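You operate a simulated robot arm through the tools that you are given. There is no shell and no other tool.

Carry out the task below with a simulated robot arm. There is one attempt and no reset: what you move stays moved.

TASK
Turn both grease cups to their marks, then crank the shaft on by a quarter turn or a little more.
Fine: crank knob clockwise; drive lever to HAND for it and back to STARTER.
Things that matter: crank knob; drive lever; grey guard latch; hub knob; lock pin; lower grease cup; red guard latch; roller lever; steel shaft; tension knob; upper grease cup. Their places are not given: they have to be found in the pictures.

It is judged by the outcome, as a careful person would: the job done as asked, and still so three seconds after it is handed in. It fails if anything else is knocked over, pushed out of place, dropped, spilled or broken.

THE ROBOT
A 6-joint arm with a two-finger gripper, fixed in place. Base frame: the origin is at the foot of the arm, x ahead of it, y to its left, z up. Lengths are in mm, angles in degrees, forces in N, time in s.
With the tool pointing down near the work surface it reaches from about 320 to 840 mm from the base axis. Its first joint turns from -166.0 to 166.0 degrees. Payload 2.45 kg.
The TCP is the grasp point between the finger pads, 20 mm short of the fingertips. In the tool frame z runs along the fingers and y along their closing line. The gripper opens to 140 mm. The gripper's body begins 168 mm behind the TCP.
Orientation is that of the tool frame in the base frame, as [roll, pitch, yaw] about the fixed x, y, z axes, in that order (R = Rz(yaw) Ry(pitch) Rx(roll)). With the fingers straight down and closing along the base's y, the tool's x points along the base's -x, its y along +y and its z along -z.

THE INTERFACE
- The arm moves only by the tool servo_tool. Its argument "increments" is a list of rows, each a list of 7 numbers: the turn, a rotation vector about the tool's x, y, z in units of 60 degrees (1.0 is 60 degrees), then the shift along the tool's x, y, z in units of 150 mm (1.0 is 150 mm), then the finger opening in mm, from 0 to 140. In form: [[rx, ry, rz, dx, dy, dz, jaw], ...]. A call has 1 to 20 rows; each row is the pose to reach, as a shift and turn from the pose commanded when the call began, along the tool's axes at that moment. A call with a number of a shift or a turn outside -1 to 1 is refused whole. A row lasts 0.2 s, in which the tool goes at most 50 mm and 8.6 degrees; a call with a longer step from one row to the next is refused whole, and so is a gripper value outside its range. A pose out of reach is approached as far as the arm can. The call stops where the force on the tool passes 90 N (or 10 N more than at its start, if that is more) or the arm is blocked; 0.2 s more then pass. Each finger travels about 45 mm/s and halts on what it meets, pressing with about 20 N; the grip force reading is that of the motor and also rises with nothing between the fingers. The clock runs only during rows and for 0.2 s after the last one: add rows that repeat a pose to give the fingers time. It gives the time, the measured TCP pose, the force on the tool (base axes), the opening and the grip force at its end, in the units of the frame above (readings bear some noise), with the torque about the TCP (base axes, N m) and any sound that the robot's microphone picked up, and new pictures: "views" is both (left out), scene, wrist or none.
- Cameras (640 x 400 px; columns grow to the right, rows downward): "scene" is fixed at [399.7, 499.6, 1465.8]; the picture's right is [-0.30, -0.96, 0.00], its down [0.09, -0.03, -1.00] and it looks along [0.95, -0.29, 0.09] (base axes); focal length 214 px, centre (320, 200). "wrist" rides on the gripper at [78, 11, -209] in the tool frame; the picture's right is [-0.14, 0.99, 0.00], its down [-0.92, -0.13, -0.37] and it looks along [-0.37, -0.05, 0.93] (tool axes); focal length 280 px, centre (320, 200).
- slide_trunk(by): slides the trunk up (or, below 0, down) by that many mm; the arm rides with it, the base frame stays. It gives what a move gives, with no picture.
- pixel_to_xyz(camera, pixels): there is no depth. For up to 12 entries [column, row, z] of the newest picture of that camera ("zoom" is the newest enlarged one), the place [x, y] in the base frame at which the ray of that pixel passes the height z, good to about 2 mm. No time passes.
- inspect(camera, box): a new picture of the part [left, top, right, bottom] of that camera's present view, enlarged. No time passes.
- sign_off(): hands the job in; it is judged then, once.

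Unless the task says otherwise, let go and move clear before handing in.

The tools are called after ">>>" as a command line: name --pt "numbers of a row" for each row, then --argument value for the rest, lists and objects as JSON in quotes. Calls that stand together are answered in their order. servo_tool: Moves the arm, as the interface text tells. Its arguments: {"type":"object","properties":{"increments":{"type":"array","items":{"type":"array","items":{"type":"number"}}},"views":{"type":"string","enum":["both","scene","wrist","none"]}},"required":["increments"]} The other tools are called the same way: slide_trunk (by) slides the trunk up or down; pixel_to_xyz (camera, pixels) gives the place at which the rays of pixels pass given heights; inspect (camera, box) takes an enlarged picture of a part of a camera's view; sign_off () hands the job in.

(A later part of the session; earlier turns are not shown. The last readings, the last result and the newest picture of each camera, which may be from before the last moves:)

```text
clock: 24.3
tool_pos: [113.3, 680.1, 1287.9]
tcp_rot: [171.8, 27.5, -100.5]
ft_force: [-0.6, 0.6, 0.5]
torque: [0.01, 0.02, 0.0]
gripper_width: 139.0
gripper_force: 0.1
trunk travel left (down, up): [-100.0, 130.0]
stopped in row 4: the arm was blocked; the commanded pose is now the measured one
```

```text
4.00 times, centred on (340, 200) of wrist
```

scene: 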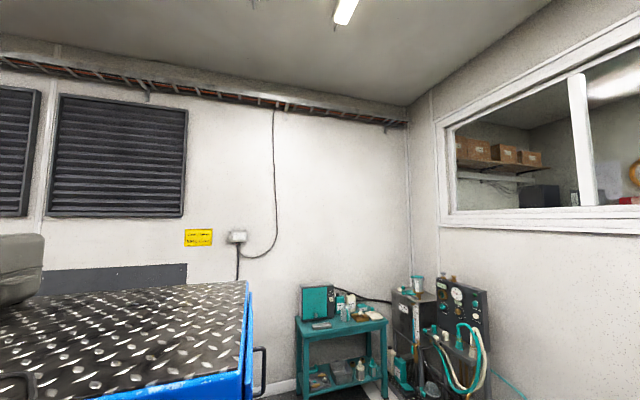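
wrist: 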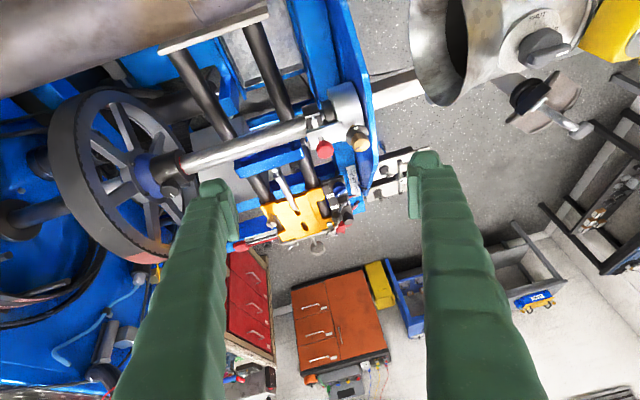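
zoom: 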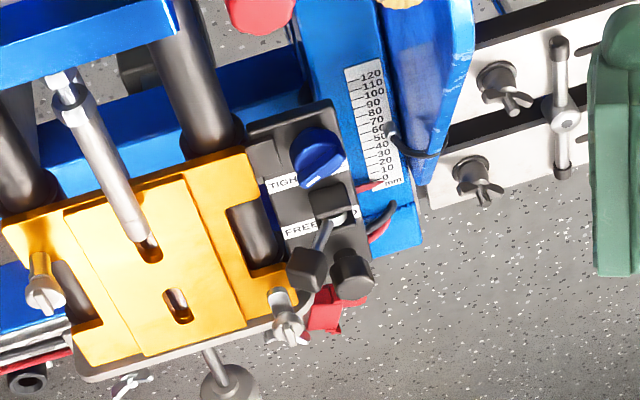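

>>> inspect --camera "wrist" --box '[290, 75, 400, 165]'

>>> inspect --camera "wrist" --box '[60, 80, 240, 280]'

>>> inspect --camera "wrist" --box '[210, 170, 400, 280]'

```text
4.44 times, centred on (345, 120) of wrist
```

zoom: 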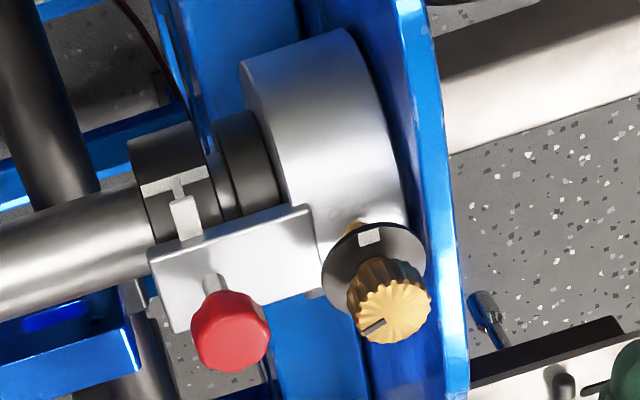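

```text
2.00 times, centred on (150, 180) of wrist
```

zoom: 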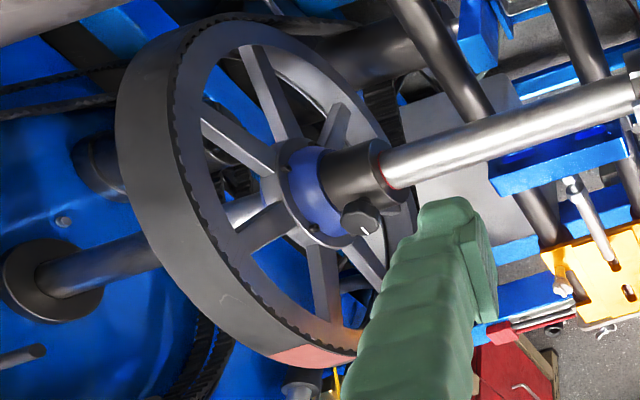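

```text
3.37 times, centred on (305, 225) of wrist
```

zoom: 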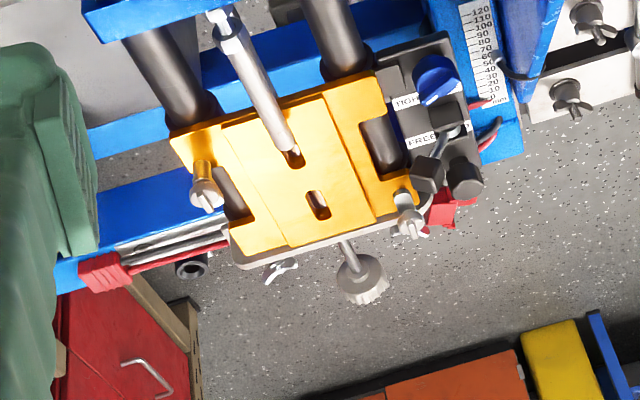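

Zoom pictures are re-rendered sharply, so I'll enlarge much further around the collar and cup.

>>> inspect --camera "wrist" --box '[315, 100, 347, 120]'

>>> inspect --camera "wrist" --box '[342, 120, 374, 140]'

>>> inspect --camera "wrist" --box '[310, 115, 350, 145]'

>>> inspect --camera "wrist" --box '[155, 165, 205, 200]'

```text
16.00 times, centred on (331, 110) of wrist
```

zoom: 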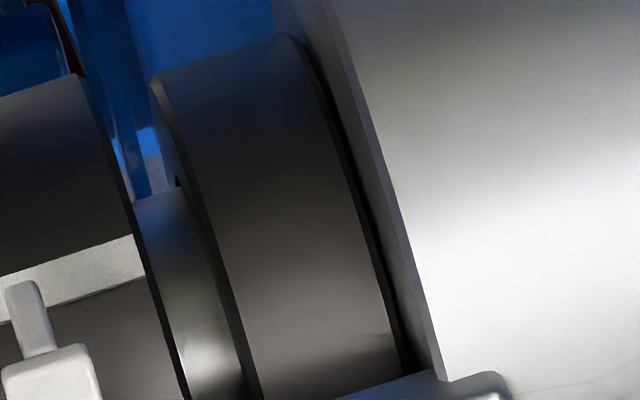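

```text
16.00 times, centred on (358, 130) of wrist
```

zoom: 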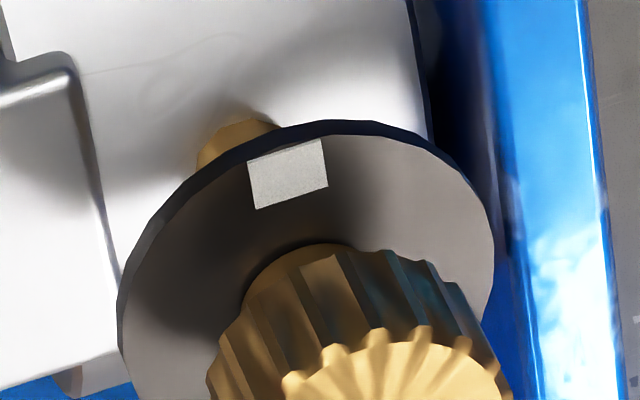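

```text
13.33 times, centred on (330, 130) of wrist
```

zoom: 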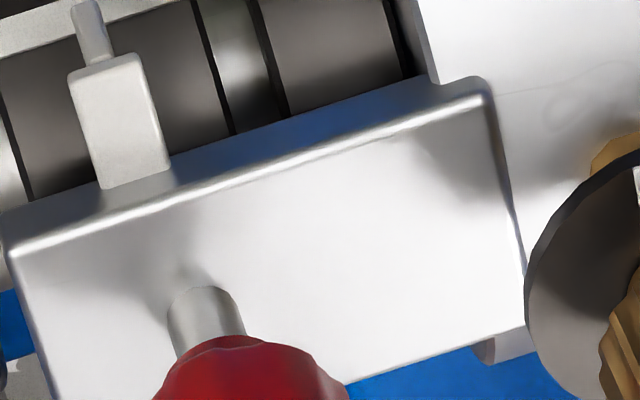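

```text
11.43 times, centred on (180, 182) of wrist
```

zoom: 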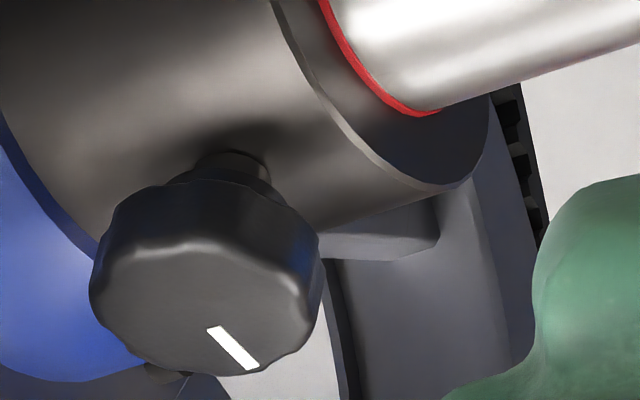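

The collar has a white witness line and a fixed pointer — a shaft angle indicator. I want the lock pin (red knob) from other angles; first return to a lower, less tilted pose and zoom.

>>> servo_tool --pt "0 0.1 0 0.2 0 0.1 139" --pt "0 0.2 0 0.4 0 0.3 139" --pt "0 0.3 0 0.5 0 0.5 139" --pt "0 0.4 0 0.6 0 0.7 139" --pt "0 0.4 0 0.6 0 0.7 139" --views "wrist"

```text
clock: 25.5
tool_pos: [89.1, 651.6, 1155.6]
tcp_rot: [172.6, 3.7, -97.0]
ft_force: [0.6, 1.0, 0.7]
torque: [0.05, 0.01, 0.0]
gripper_width: 139.1
gripper_force: 0.0
trunk travel left (down, up): [-100.0, 130.0]
```

wrist: 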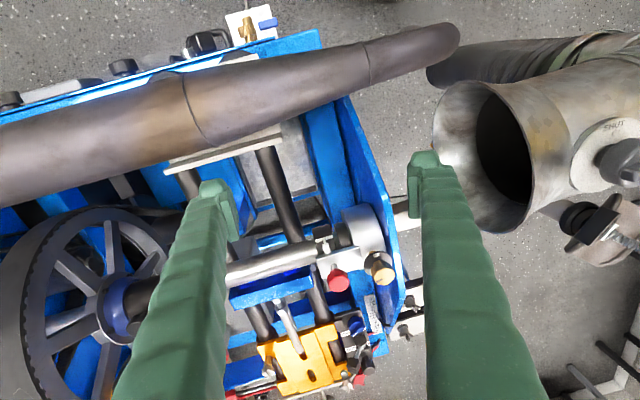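

>>> inspect --camera "wrist" --box '[305, 205, 401, 301]'

>>> pixel_to_xyz --camera "wrist" --pixels '[[382, 272, 1110], [382, 272, 1050], [382, 272, 1000], [338, 280, 1110], [338, 280, 1050], [338, 280, 1000]]'

```text
4.17 times, centred on (353, 253) of wrist
```

zoom: 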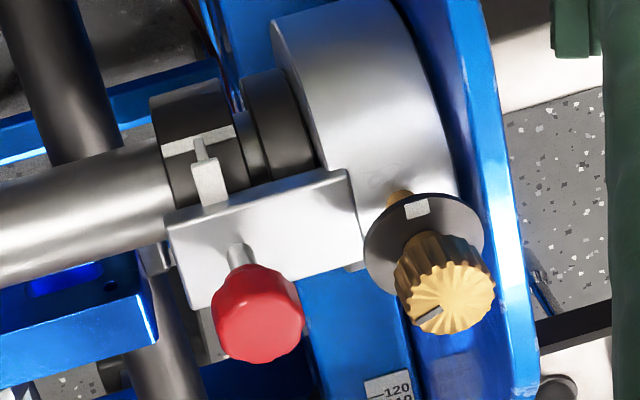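

```text
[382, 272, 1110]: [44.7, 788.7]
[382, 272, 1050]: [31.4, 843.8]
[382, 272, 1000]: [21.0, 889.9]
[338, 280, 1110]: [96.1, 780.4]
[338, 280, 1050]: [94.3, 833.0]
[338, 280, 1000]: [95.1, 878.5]
```

Cap top ≈ (34,832,1062), red knob ≈ (94,832,1051), both vertical above the shaft line. Let me look for the guard latches around the yellow piece and below.

>>> inspect --camera "wrist" --box '[220, 300, 380, 400]'

>>> inspect --camera "wrist" --box '[320, 255, 356, 300]'

>>> inspect --camera "wrist" --box '[0, 190, 190, 400]'

>>> inspect --camera "wrist" --box '[540, 110, 640, 270]'

```text
4.00 times, centred on (300, 350) of wrist
```

zoom: 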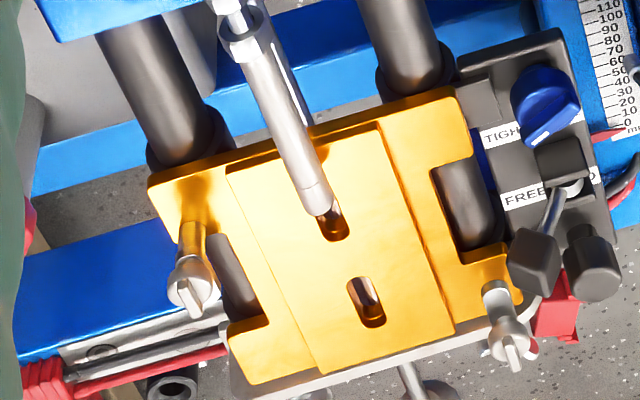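

```text
8.89 times, centred on (338, 278) of wrist
```

zoom: 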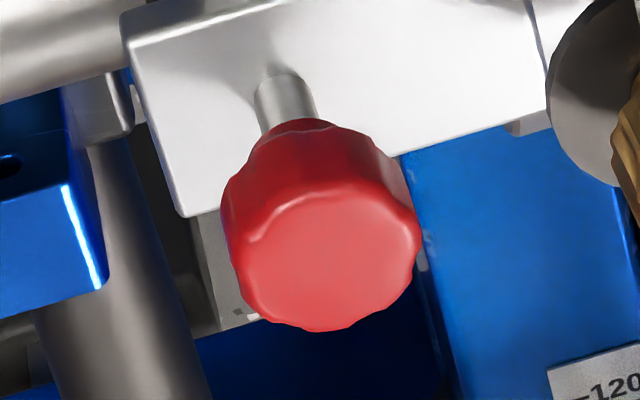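

```text
1.90 times, centred on (95, 295) of wrist
```

zoom: 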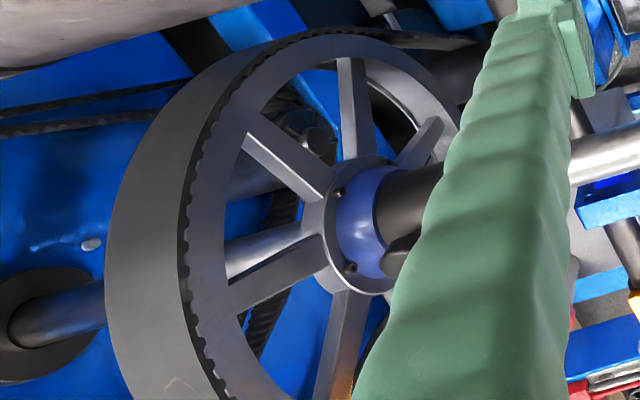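

```text
2.50 times, centred on (590, 190) of wrist
```

zoom: 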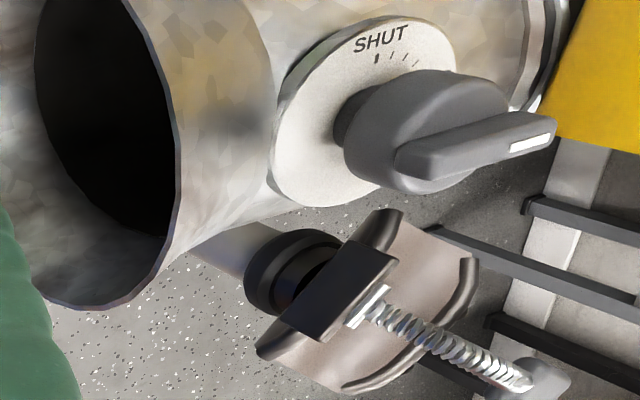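

The yellow assembly and red caps are far out of reach (y>1000), likely other equipment. I'll go back to the near side to examine its mesh guards and latches.

>>> servo_tool --pt "0 0 0 0.25 -0.05 0 139" --pt "0 0 0 0.5 -0.1 0 139" --pt "0 0 0 0.75 -0.15 0 139" --pt "0 0 0 1.0 -0.2 0 139" --pt "0 0 0 1.0 -0.4 0 139" --pt "0 0 0 1.0 -0.6 0 139" --pt "0 0 0 1.0 -0.8 0 139" --pt "0 0 0 1.0 -0.8 0 139" --views "none"

>>> servo_tool --pt "0 0 0 0.25 -0.05 0 139" --pt "0 0 0 0.5 -0.1 0 139" --pt "0 -0.1 0 0.75 -0.2 0 139" --pt "0 -0.2 0 1.0 -0.3 0.1 139" --pt "0 -0.3 0 1.0 -0.4 0.3 139" --pt "0 -0.3 0 1.0 -0.4 0.5 139" --pt "0 -0.3 0 1.0 -0.4 0.5 139" --views "wrist"

```text
clock: 27.3
tool_pos: [191.6, 490.6, 1129.3]
tcp_rot: [172.6, 3.7, -97.0]
ft_force: [0.9, 1.1, -0.9]
torque: [0.0, 0.04, 0.02]
gripper_width: 139.0
gripper_force: 0.1
trunk travel left (down, up): [-100.0, 130.0]
```

```text
clock: 28.9
tool_pos: [238.0, 358.0, 1041.2]
tcp_rot: [172.2, 21.2, -99.4]
ft_force: [0.1, -0.2, 0.2]
torque: [0.01, 0.0, -0.01]
gripper_width: 138.9
gripper_force: 0.0
out of reach, approached as far as the arm can: row 5, 6, 7
trunk travel left (down, up): [-100.0, 130.0]
```

wrist: 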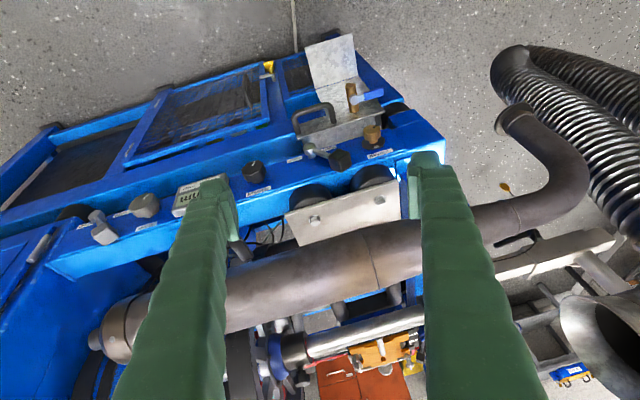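

>>> inspect --camera "wrist" --box '[0, 50, 300, 230]'

>>> inspect --camera "wrist" --box '[350, 115, 400, 165]'

>>> inspect --camera "wrist" --box '[70, 180, 170, 250]'

>>> inspect --camera "wrist" --box '[250, 50, 330, 120]'

>>> inspect --camera "wrist" --box '[240, 325, 430, 400]'

```text
2.13 times, centred on (150, 140) of wrist
```

zoom: 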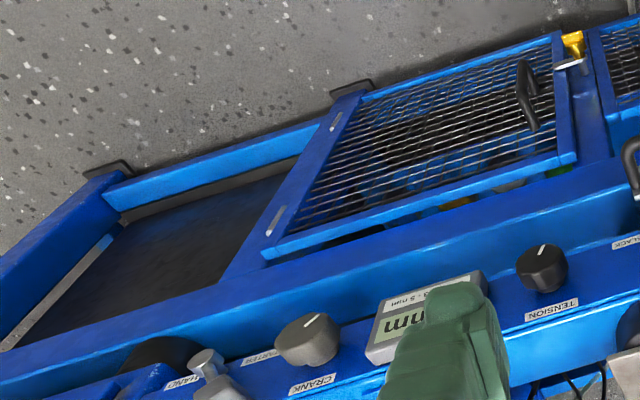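

```text
8.00 times, centred on (375, 140) of wrist
```

zoom: 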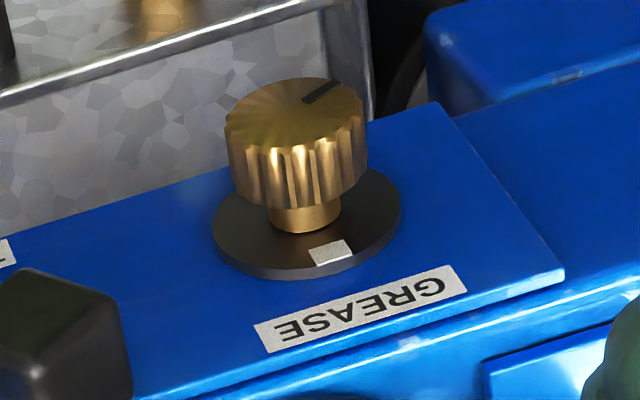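

```text
5.71 times, centred on (120, 215) of wrist
```

zoom: 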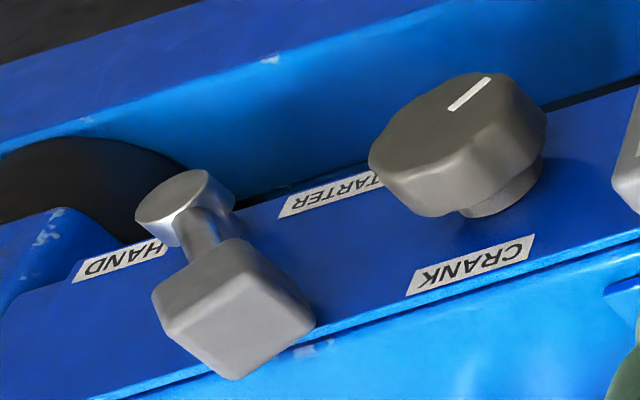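

```text
5.71 times, centred on (290, 85) of wrist
```

zoom: 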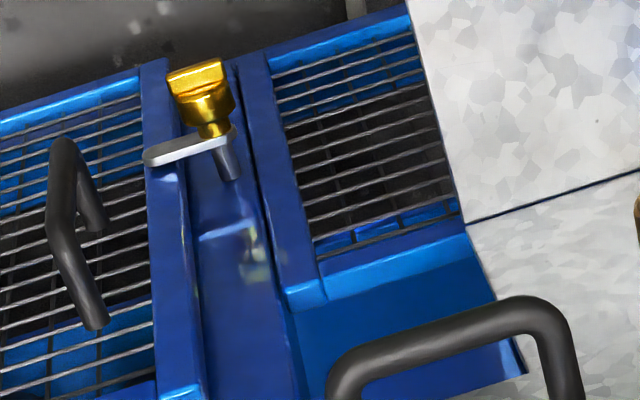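

```text
3.37 times, centred on (335, 362) of wrist
```

zoom: 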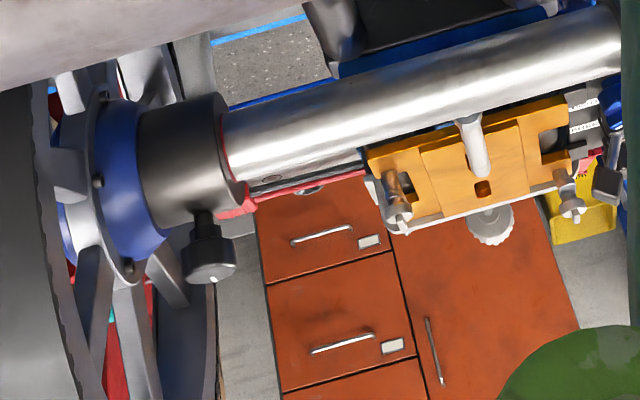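

I'd like a low-angle view under the bracket to see whether the lock pin is in the shaft. Moving to about (120,480,1180) and tilting the tool to ~60° outward.

>>> servo_tool --pt "0 0 0 -0.15 0.15 -0.1 139" --pt "0 -0.1 0 -0.3 0.3 -0.2 139" --pt "0 -0.2 0 -0.45 0.45 -0.3 139" --pt "0 -0.3 0 -0.6 0.6 -0.4 139" --pt "0 -0.4 0 -0.75 0.75 -0.49 139" --pt "0 -0.5 0 -0.85 0.85 -0.49 139" --pt "0 -0.6 0 -0.95 0.95 -0.49 139" --pt "0 -0.65 0 -0.95 0.95 -0.49 139" --pt "0 -0.65 0 -0.95 0.95 -0.49 139" --views "wrist"

```text
clock: 31.1
tool_pos: [162.1, 585.3, 1262.4]
tcp_rot: [163.7, 66.2, -111.1]
ft_force: [0.0, 0.1, -0.4]
torque: [0.04, 0.01, -0.04]
gripper_width: 139.1
gripper_force: 0.0
out of reach, approached as far as the arm can: row 2, 3, 4, 5, 6, 7, 8, 9
trunk travel left (down, up): [-100.0, 130.0]
stopped in row 9: the arm was blocked; the commanded pose is now the measured one
```

wrist: 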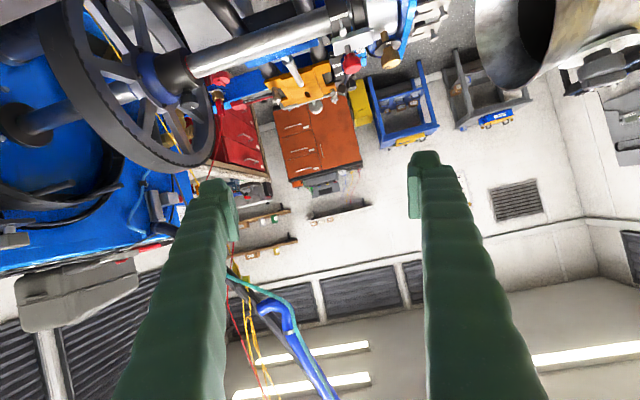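

>>> inspect --camera "wrist" --box '[310, 0, 430, 80]'

>>> inspect --camera "wrist" --box '[140, 40, 230, 130]'

>>> inspect --camera "wrist" --box '[190, 30, 400, 150]'

```text
5.00 times, centred on (370, 40) of wrist
```

zoom: 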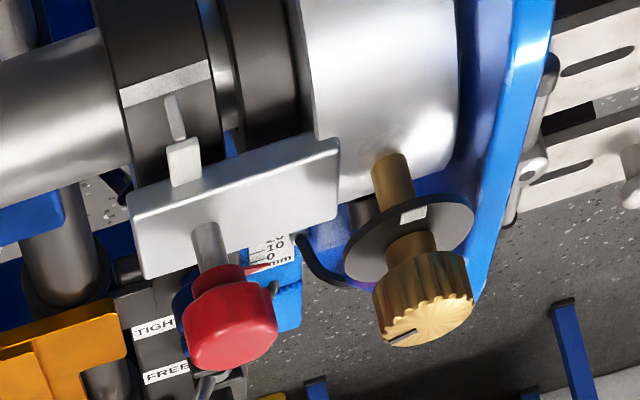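

```text
4.44 times, centred on (185, 85) of wrist
```

zoom: 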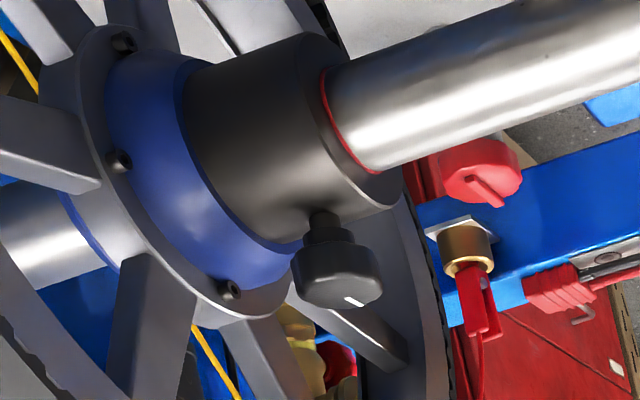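

```text
3.05 times, centred on (295, 90) of wrist
```

zoom: 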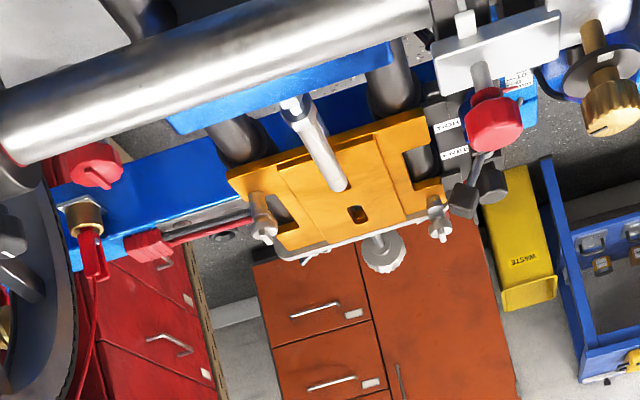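

The bracket and upper cup lean toward the robot by roughly 20°. I'll record rays in this zoom for triangulating cap top, disc centre and red knob.

>>> inspect --camera "wrist" --box '[345, 20, 425, 80]'

```text
6.67 times, centred on (385, 50) of wrist
```

zoom: 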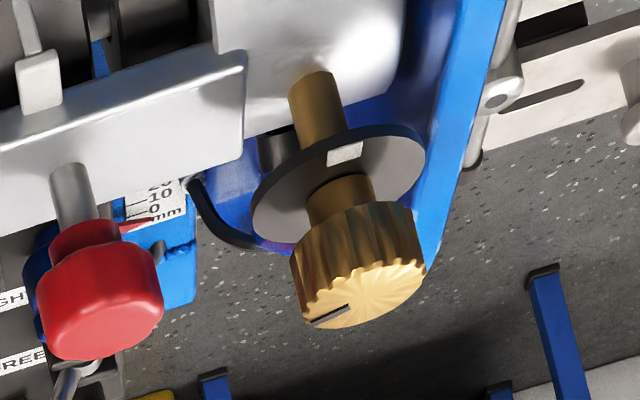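

>>> pixel_to_xyz --camera "zoom" --pixels '[[365, 297, 1080], [365, 297, 1040], [338, 190, 1080], [338, 190, 1020], [318, 80, 1060], [318, 80, 1000], [105, 318, 1080], [105, 318, 1040], [70, 175, 1060], [70, 175, 1000]]'

>>> servo_tool --pt "0 0.1 0 0 0 0 139" --pt "0 0.2 0 0 0 0 139" --pt "0 0.3 0 0 0 0.1 139" --pt "0 0.4 0 0 0 0.2 139" --pt "0 0.5 0 0 0 0.3 139" --pt "0 0.6 0 0 0 0.4 139" --pt "0 0.7 0 0 0 0.5 139" --pt "0 0.7 0 0 0 0.5 139" --views "wrist"

```text
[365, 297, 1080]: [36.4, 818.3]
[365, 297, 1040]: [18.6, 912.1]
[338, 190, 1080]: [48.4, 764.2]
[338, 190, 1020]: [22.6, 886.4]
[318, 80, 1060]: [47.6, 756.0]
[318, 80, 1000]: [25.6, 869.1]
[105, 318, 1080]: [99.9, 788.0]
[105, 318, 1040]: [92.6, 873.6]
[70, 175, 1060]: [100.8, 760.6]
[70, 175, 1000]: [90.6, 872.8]
```

```text
clock: 32.7
tool_pos: [167.7, 650.7, 1362.5]
tcp_rot: [170.7, 38.9, -102.1]
ft_force: [0.3, -0.9, -0.2]
torque: [0.04, 0.02, 0.0]
gripper_width: 139.0
gripper_force: 0.0
out of reach, approached as far as the arm can: row 4
trunk travel left (down, up): [-100.0, 130.0]
stopped in row 7: the arm was blocked; the commanded pose is now the measured one
```

wrist: 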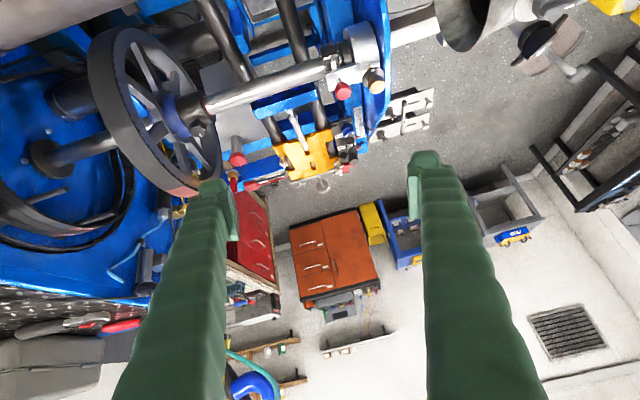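

>>> inspect --camera "wrist" --box '[325, 55, 405, 105]'

```text
8.00 times, centred on (365, 80) of wrist
```

zoom: 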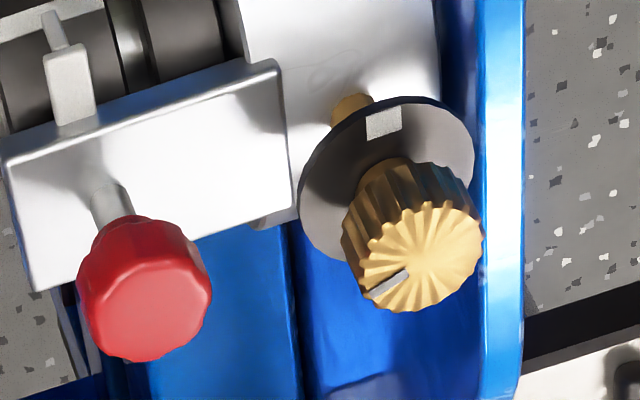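

>>> pixel_to_xyz --camera "zoom" --pixels '[[423, 258, 1080], [423, 258, 1040], [387, 178, 1080], [387, 178, 1020], [352, 105, 1060], [352, 105, 1000], [145, 305, 1080], [145, 305, 1040], [112, 198, 1060], [112, 198, 1000]]'

```text
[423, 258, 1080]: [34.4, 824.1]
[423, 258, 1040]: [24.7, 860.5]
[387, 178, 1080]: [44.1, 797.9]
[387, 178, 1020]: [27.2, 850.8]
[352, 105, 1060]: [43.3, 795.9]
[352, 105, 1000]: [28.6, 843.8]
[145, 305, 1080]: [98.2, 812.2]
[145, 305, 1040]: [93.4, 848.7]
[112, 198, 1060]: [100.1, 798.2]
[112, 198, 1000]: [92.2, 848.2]
```

The triangulation shows the cup is vertical: cap top (34,828,1076), disc (36,824,1051). Now get index and mark directions from this zoom.

>>> pixel_to_xyz --camera "zoom" --pixels '[[370, 293, 1076], [408, 273, 1076], [423, 258, 1076], [383, 123, 1051], [387, 178, 1051], [297, 205, 1051], [475, 160, 1051], [362, 270, 1076], [483, 235, 1076], [500, 130, 1040], [500, 130, 1000]]'

>>> inspect --camera "wrist" --box '[330, 0, 410, 120]'

```text
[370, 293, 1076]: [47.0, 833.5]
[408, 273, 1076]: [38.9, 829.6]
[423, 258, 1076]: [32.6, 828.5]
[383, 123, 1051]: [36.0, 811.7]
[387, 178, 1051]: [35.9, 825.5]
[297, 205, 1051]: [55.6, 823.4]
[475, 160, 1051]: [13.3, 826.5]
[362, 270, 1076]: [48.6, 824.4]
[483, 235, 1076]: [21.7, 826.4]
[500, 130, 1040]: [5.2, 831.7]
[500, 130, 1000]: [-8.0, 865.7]
```

```text
3.33 times, centred on (370, 60) of wrist
```

zoom: 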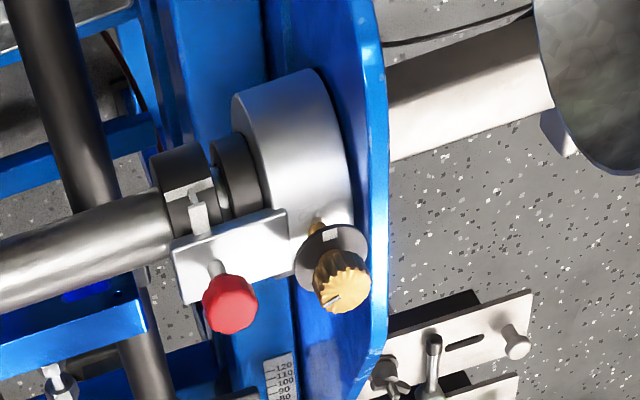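

The upper cup's index points to about +25° (from +x), its mark to about −87°, so it needs ≈ −112° (clockwise from above). I'll go to a vertical tool at about (100,650,1180) first.

>>> servo_tool --pt "0.022 0.093 0.007 0.12 0.042 0.133 139" --pt "0.043 0.185 0.015 0.24 0.085 0.266 139" --pt "0.064 0.278 0.022 0.36 0.127 0.4 139" --pt "0.086 0.37 0.03 0.475 0.17 0.533 139" --pt "0.107 0.463 0.037 0.6 0.21 0.665 139" --pt "0.129 0.555 0.045 0.71 0.254 0.8 139" --pt "0.15 0.648 0.052 0.83 0.296 0.93 139" --pt "0.15 0.648 0.052 0.83 0.296 0.93 139" --pt "0.15 0.648 0.052 0.83 0.296 0.93 139" --views "none"

```text
clock: 34.1
tool_pos: [143.4, 644.7, 1321.9]
tcp_rot: [177.5, 15.7, -105.1]
ft_force: [0.2, -1.3, 0.6]
torque: [0.04, 0.01, 0.01]
gripper_width: 138.9
gripper_force: 0.1
trunk travel left (down, up): [-100.0, 130.0]
stopped in row 7: the arm was blocked; the commanded pose is now the measured one
```

Blocked again with no contact, so I'll move in smaller pieces: withdraw and descend first.

>>> servo_tool --pt "0 0 0 0.2 0 0.2 139" --pt "0 0 0 0.4 0 0.4 139" --pt "0 0 0 0.5 0 0.6 139" --pt "0 0 0 0.5 0 0.8 139" --pt "0 0 0 0.5 0 0.8 139" --pt "0 0 0 0.5 0 0.8 139" --views "none"

```text
clock: 35.7
tool_pos: [141.7, 611.1, 1211.3]
tcp_rot: [176.9, 18.0, -106.5]
ft_force: [0.3, -0.4, -0.9]
torque: [-0.04, 0.0, -0.01]
gripper_width: 139.0
gripper_force: 0.1
trunk travel left (down, up): [-100.0, 130.0]
stopped in row 6: the arm was blocked; the commanded pose is now the measured one
```

I'll now un-tilt in small steps at this position (this direction worked before).

>>> servo_tool --pt "0 0.08 0 0.1 0 0.1 139" --pt "0 0.16 0 0.2 0 0.2 139" --pt "0 0.24 0 0.2 0 0.2 139" --pt "0 0.3 0 0.2 0 0.2 139" --pt "0 0.3 0 0.2 0 0.2 139" --pt "0 0.3 0 0.2 0 0.2 139" --views "none"

```text
clock: 37.1
tool_pos: [132.0, 591.9, 1173.6]
tcp_rot: [177.1, 0.0, -105.3]
ft_force: [0.5, 0.3, 0.4]
torque: [0.01, 0.0, 0.03]
gripper_width: 139.2
gripper_force: 0.0
trunk travel left (down, up): [-100.0, 130.0]
```

Vertical again at yaw −105. Now move in two stages towards a hover above the upper cup, turning yaw to about −75 for the start of the turn.

>>> servo_tool --pt "0.024 0 -0.1 -0.15 0.12 0 139" --pt "0.048 0 -0.2 -0.3 0.24 0 139" --pt "0.048 0 -0.3 -0.45 0.36 0 139" --pt "0.048 0 -0.4 -0.6 0.48 0 139" --pt "0.048 0 -0.5 -0.75 0.55 0 139" --pt "0.048 0 -0.5 -0.75 0.55 0 139" --views "wrist"

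```text
clock: 38.5
tool_pos: [81.4, 722.2, 1177.4]
tcp_rot: [-179.8, 0.7, -75.4]
ft_force: [-0.9, -0.3, -0.2]
torque: [0.01, -0.01, -0.02]
gripper_width: 139.0
gripper_force: 0.0
trunk travel left (down, up): [-100.0, 130.0]
```

wrist: 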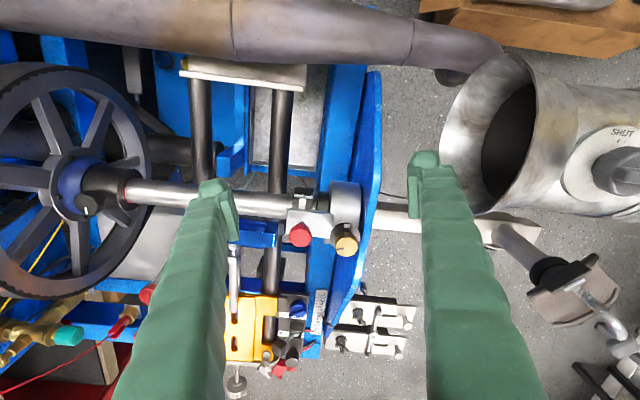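

Good clear vertical view; the cap is at (346,244). Zoom to refine.

>>> inspect --camera "wrist" --box '[280, 200, 376, 260]'

```text
6.67 times, centred on (328, 230) of wrist
```

zoom: 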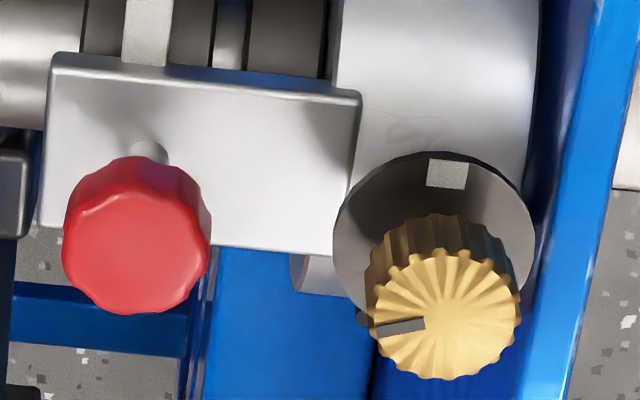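

>>> pixel_to_xyz --camera "zoom" --pixels '[[446, 313, 1076], [372, 328, 1076], [424, 323, 1076], [372, 313, 1076], [521, 313, 1076], [447, 173, 1051], [434, 240, 1051], [333, 240, 1051], [535, 240, 1051], [133, 240, 1060], [590, 200, 1025]]'

```text
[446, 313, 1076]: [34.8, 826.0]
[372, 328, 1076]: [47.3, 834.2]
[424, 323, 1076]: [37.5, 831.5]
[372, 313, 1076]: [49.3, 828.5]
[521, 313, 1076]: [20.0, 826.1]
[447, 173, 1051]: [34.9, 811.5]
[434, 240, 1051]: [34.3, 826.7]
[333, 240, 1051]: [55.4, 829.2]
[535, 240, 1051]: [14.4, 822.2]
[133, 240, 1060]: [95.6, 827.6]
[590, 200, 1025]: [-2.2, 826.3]
```

Refined: cap centre ≈ (34.7,826.5), index ≈ +28°, mark ≈ −88.5° → turn ≈ −116°. Hover above with opening narrowed to 46 mm.

>>> servo_tool --pt "0 0 0 -0.2 0.03 0 100" --pt "0 0 0 -0.4 0.06 0 80" --pt "0 0 0 -0.6 0.1 0.0 60" --pt "0 0 0 -0.752 0.126 0.1 46" --pt "0 0 0 -0.752 0.126 0.3 46" --pt "0 0 0 -0.752 0.126 0.3 46" --pt "0 0 0 -0.752 0.126 0.3 46" --pt "0 0 0 -0.752 0.126 0.3 46" --views "wrist"

```text
clock: 40.3
tool_pos: [35.2, 790.4, 1126.7]
tcp_rot: [-179.8, 0.7, -75.2]
ft_force: [-0.3, 0.9, 0.9]
torque: [0.0, -0.01, 0.0]
gripper_width: 45.9
gripper_force: 0.0
out of reach, approached as far as the arm can: row 3, 4, 5, 6, 7, 8
trunk travel left (down, up): [-100.0, 130.0]
```

wrist: 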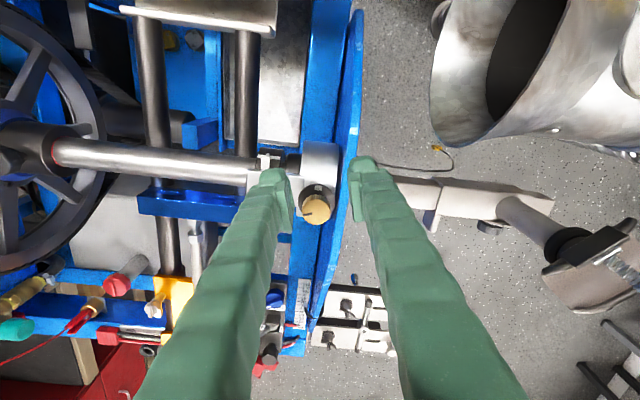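

The arm only reaches r≈791 at this height. Raising the trunk should bring the shoulder into a better height for this target.

>>> slide_trunk --by 100

```text
clock: 41.6
tool_pos: [34.7, 791.2, 1227.0]
tcp_rot: [-179.8, 0.8, -75.2]
ft_force: [-1.1, 0.4, 0.5]
torque: [-0.02, 0.0, 0.04]
gripper_width: 46.3
gripper_force: 0.1
trunk travel left (down, up): [-200.0, 30.0]
```

>>> servo_tool --pt "0 0 0 0 0 0.3 46" --pt "0 0 0 -0.1 -0.03 0.5 46" --pt "0 0 0 -0.228 -0.06 0.667 46" --pt "0 0 0 -0.228 -0.06 0.667 46" --pt "0 0 0 -0.228 -0.06 0.667 46" --views "wrist"

```text
clock: 42.8
tool_pos: [34.2, 804.9, 1126.8]
tcp_rot: [-179.8, 0.7, -75.3]
ft_force: [0.2, -0.6, -0.8]
torque: [0.01, -0.02, -0.02]
gripper_width: 46.0
gripper_force: 0.1
out of reach, approached as far as the arm can: row 2, 3, 4, 5
trunk travel left (down, up): [-200.0, 30.0]
```

wrist: 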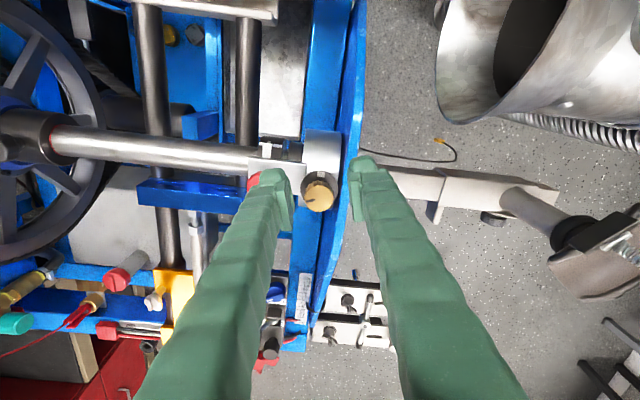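

Tool-down reach tops out at ≈808 mm; the cup is at r≈827. I'll tilt the tool ~8° outward about the closing line (pads stay parallel to the cap) and turn in strokes about the vertical.

>>> servo_tool --pt "-0.004 -0.04 -0.06 0 0 0 46" --pt "-0.008 -0.08 -0.12 0 0 0 46" --pt "-0.014 -0.133 -0.198 -0.05 -0.02 0 46" --pt "-0.014 -0.133 -0.198 -0.138 -0.04 0 46" --pt "-0.014 -0.133 -0.198 -0.138 -0.04 0 46" --pt "-0.014 -0.133 -0.198 -0.138 -0.04 0 46" --views "wrist"

```text
clock: 44.2
tool_pos: [34.8, 828.3, 1128.0]
tcp_rot: [-179.5, 8.7, -63.4]
ft_force: [0.1, 0.7, -0.4]
torque: [0.03, -0.01, -0.01]
gripper_width: 46.1
gripper_force: 0.2
trunk travel left (down, up): [-200.0, 30.0]
```

wrist: 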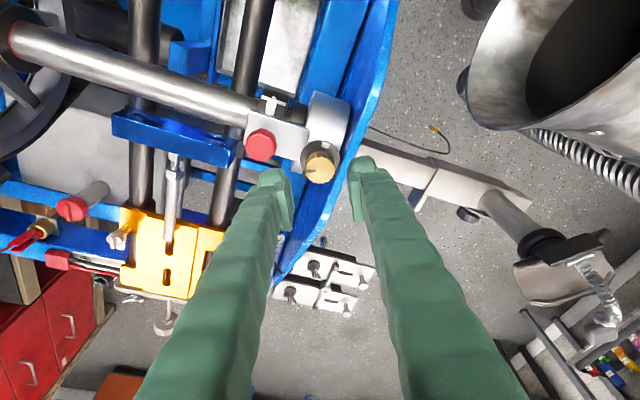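

Reached (34.8,828.3,1128) with 8.7° tilt. Zoom to check the cap centre, index and mark again.

>>> inspect --camera "wrist" --box '[280, 130, 360, 190]'

```text
6.67 times, centred on (320, 160) of wrist
```

zoom: 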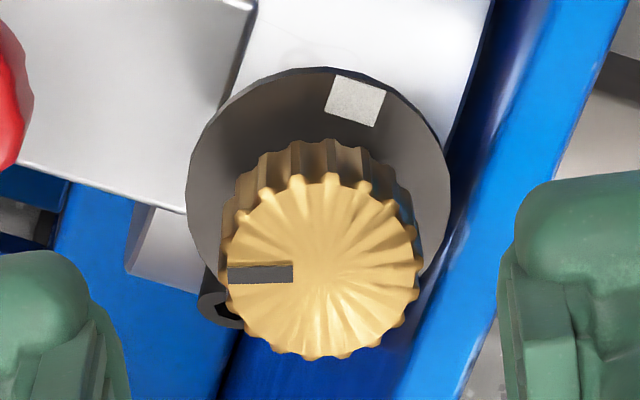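

>>> pixel_to_xyz --camera "zoom" --pixels '[[320, 265, 1076], [230, 274, 1076], [292, 273, 1076], [222, 265, 1076], [420, 265, 1076], [320, 175, 1076], [320, 357, 1076], [355, 101, 1052], [319, 185, 1052], [187, 185, 1052], [450, 185, 1052]]'

```text
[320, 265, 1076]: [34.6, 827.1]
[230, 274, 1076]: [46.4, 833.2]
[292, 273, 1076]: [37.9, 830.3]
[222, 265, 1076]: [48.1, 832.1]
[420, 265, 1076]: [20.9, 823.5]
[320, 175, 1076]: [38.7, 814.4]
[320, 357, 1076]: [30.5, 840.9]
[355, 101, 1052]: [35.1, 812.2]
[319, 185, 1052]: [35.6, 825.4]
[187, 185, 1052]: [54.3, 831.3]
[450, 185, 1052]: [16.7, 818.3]
```

Cap centre (34.6,827.2); required turn ≈ −113°. Descend to TCP z=1080 (tips just above the disc) with the gripper still open.

>>> servo_tool --pt "0 0 0 0.014 0.001 0.08 46" --pt "0 0 0 0.027 0.002 0.16 46" --pt "0 0 0 0.04 0.003 0.24 46" --pt "0 0 0 0.054 0.0045 0.3155 46" --pt "0 0 0 0.054 0.0045 0.3155 46" --views "wrist"

>>> inspect --camera "wrist" --box '[270, 130, 390, 220]'

```text
clock: 45.4
tool_pos: [36.7, 827.0, 1081.3]
tcp_rot: [-179.6, 8.7, -63.3]
ft_force: [0.3, 0.1, 0.0]
torque: [0.01, 0.01, 0.01]
gripper_width: 45.9
gripper_force: 0.1
trunk travel left (down, up): [-200.0, 30.0]
```

wrist: 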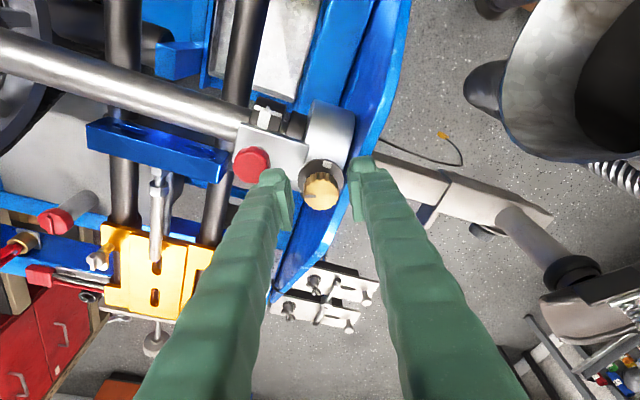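

```text
4.44 times, centred on (330, 175) of wrist
```

zoom: 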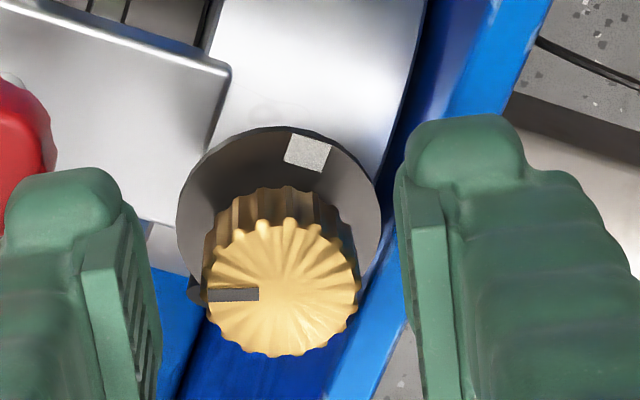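

The cap lies between the pads, about 1.5 mm off along the closing line. Correct this and close.

>>> servo_tool --pt "0 0 0 0 0.01 0 46" --pt "0 0 0 0 0.01 0 30" --pt "0 0 0 0 0.01 0 15" --pt "0 0 0 0 0.01 0 15" --pt "0 0 0 0 0.01 0 15" --pt "0 0 0 0 0.01 0 15" --views "none"

```text
clock: 46.8
tool_pos: [35.4, 826.9, 1081.0]
tcp_rot: [-179.7, 8.6, -63.4]
ft_force: [5.6, 3.7, 1.5]
torque: [0.0, -0.09, -0.03]
gripper_width: 26.2
gripper_force: 45.2
trunk travel left (down, up): [-200.0, 30.0]
```

Gripped at 26.2 mm. Turn clockwise about the vertical by 56.5° in small steps.

>>> servo_tool --pt "0.0176 0 0.1164 0 0.01 0 15" --pt "0.0352 0 0.2328 0 0.01 0 15" --pt "0.0528 0 0.3491 0 0.01 0 15" --pt "0.0704 0 0.4655 0 0.01 0 15" --pt "0.088 0 0.5819 0 0.01 0 15" --pt "0.1056 0 0.6983 0 0.01 0 15" --pt "0.1232 0 0.8146 0 0.01 0 15" --pt "0.1408 0 0.931 0 0.01 0 15" --pt "0.1408 0 0.931 0 0.01 0 15" --views "wrist"

>>> inspect --camera "wrist" --box '[270, 130, 390, 220]'

```text
clock: 48.8
tool_pos: [33.2, 825.8, 1082.5]
tcp_rot: [-179.8, 8.9, -120.0]
ft_force: [-3.6, 10.9, 11.2]
torque: [0.14, 0.1, 0.0]
gripper_width: 26.4
gripper_force: 44.8
trunk travel left (down, up): [-200.0, 30.0]
```

wrist: 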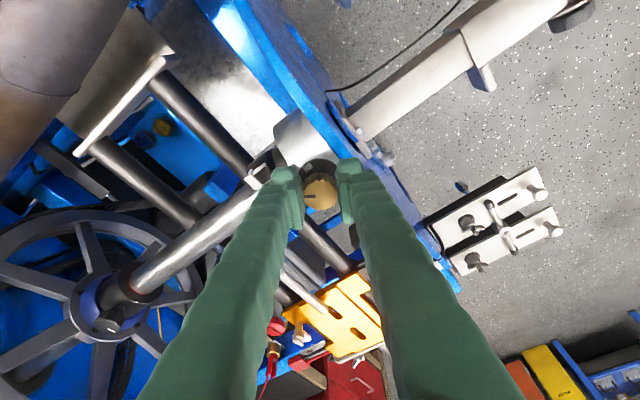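

```text
4.44 times, centred on (330, 175) of wrist
```

zoom: 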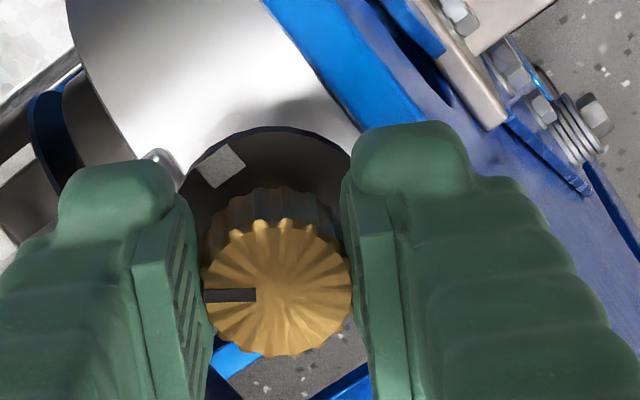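

The cap turned with the gripper (index still points left in the tool view); about 55° remain. Release, lift slightly, rotate back, come down and regrip.

>>> servo_tool --pt "0 0 0 0 0 0 30" --pt "0 0 0 0 0 0 46" --pt "0 0 0 0 0 0 46" --pt "0 0 0 -0.0127 0 -0.083 46" --pt "0 0 0 -0.0253 0 -0.165 46" --pt "-0.0182 0 -0.1163 -0.0253 0 -0.165 46" --pt "-0.0364 0 -0.2326 -0.0253 0 -0.165 46" --pt "-0.0546 0 -0.349 -0.0253 0 -0.165 46" --pt "-0.0728 0 -0.465 -0.0253 0 -0.165 46" --pt "-0.091 0 -0.581 -0.0253 0 -0.165 46" --pt "-0.1093 0 -0.698 -0.0253 0 -0.165 46" --pt "-0.1275 0 -0.814 -0.0253 0 -0.165 46" --pt "-0.1457 0 -0.93 -0.0253 0 -0.165 46" --pt "-0.1457 0 -0.93 -0.0253 0 -0.165 46" --views "wrist"

>>> inspect --camera "wrist" --box '[270, 120, 390, 210]'

```text
clock: 51.8
tool_pos: [33.6, 826.1, 1104.9]
tcp_rot: [-179.8, 8.8, -63.4]
ft_force: [0.2, 0.0, -1.0]
torque: [0.0, -0.01, -0.02]
gripper_width: 46.5
gripper_force: 0.1
trunk travel left (down, up): [-200.0, 30.0]
```

wrist: 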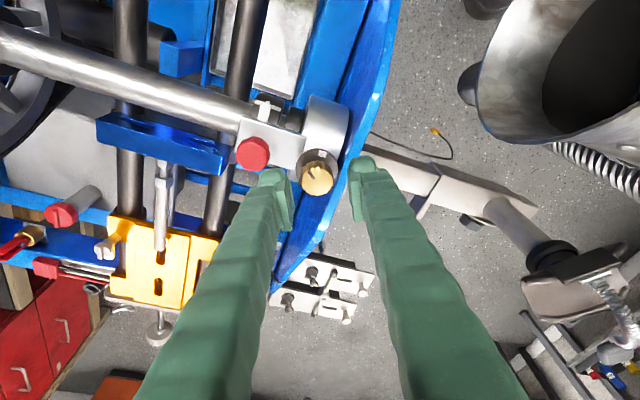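

```text
4.44 times, centred on (330, 165) of wrist
```

zoom: 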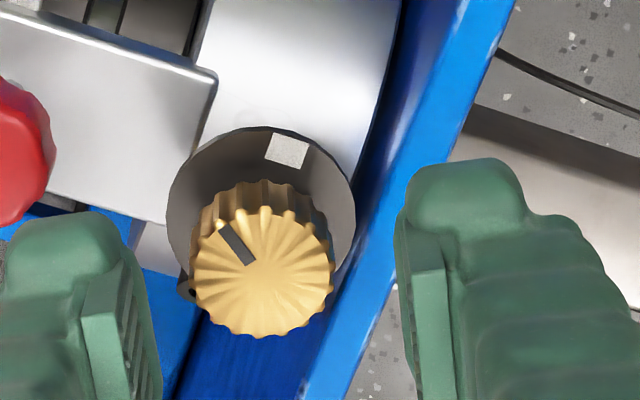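

About 55° remain (index vs mark in the tool view). Descend with a small lateral correction and regrip.

>>> servo_tool --pt "0 0 0 0.01 -0.0113 0.08 46" --pt "0 0 0 0.021 -0.0113 0.158 46" --pt "0 0 0 0.021 -0.0113 0.158 46" --pt "0 0 0 0.021 -0.0113 0.158 30" --pt "0 0 0 0.021 -0.0113 0.158 15" --pt "0 0 0 0.021 -0.0113 0.158 15" --pt "0 0 0 0.021 -0.0113 0.158 15" --pt "0 0 0 0.021 -0.0113 0.158 15" --views "none"

```text
clock: 53.6
tool_pos: [36.7, 826.7, 1080.9]
tcp_rot: [-180.0, 8.8, -63.4]
ft_force: [0.9, 2.0, -0.4]
torque: [0.02, 0.03, -0.02]
gripper_width: 26.4
gripper_force: 44.7
trunk travel left (down, up): [-200.0, 30.0]
```

>>> servo_tool --pt "0.0177 0 0.1143 0 0 0 15" --pt "0.0354 0 0.2285 0 0 0 15" --pt "0.0531 0 0.3428 0 0 0 15" --pt "0.0708 0 0.457 0 0 0 15" --pt "0.0884 0 0.5713 0 0 0 15" --pt "0.1061 0 0.6855 0 0 0 15" --pt "0.1238 0 0.8 0 0 0 15" --pt "0.1415 0 0.914 0 0 0 15" --pt "0.1415 0 0.914 0 0 0 15" --views "wrist"

>>> inspect --camera "wrist" --box '[270, 130, 390, 220]'

```text
clock: 55.6
tool_pos: [32.5, 827.1, 1081.7]
tcp_rot: [-180.0, 9.0, -119.0]
ft_force: [-12.9, 6.6, 5.1]
torque: [0.03, 0.27, 0.05]
gripper_width: 26.5
gripper_force: 44.9
trunk travel left (down, up): [-200.0, 30.0]
```

wrist: 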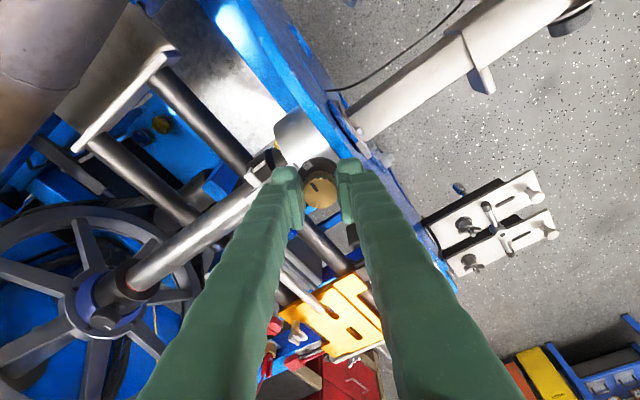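

```text
4.44 times, centred on (330, 175) of wrist
```

zoom: 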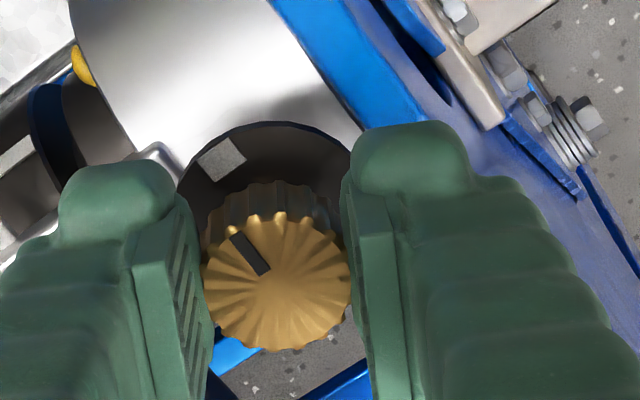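

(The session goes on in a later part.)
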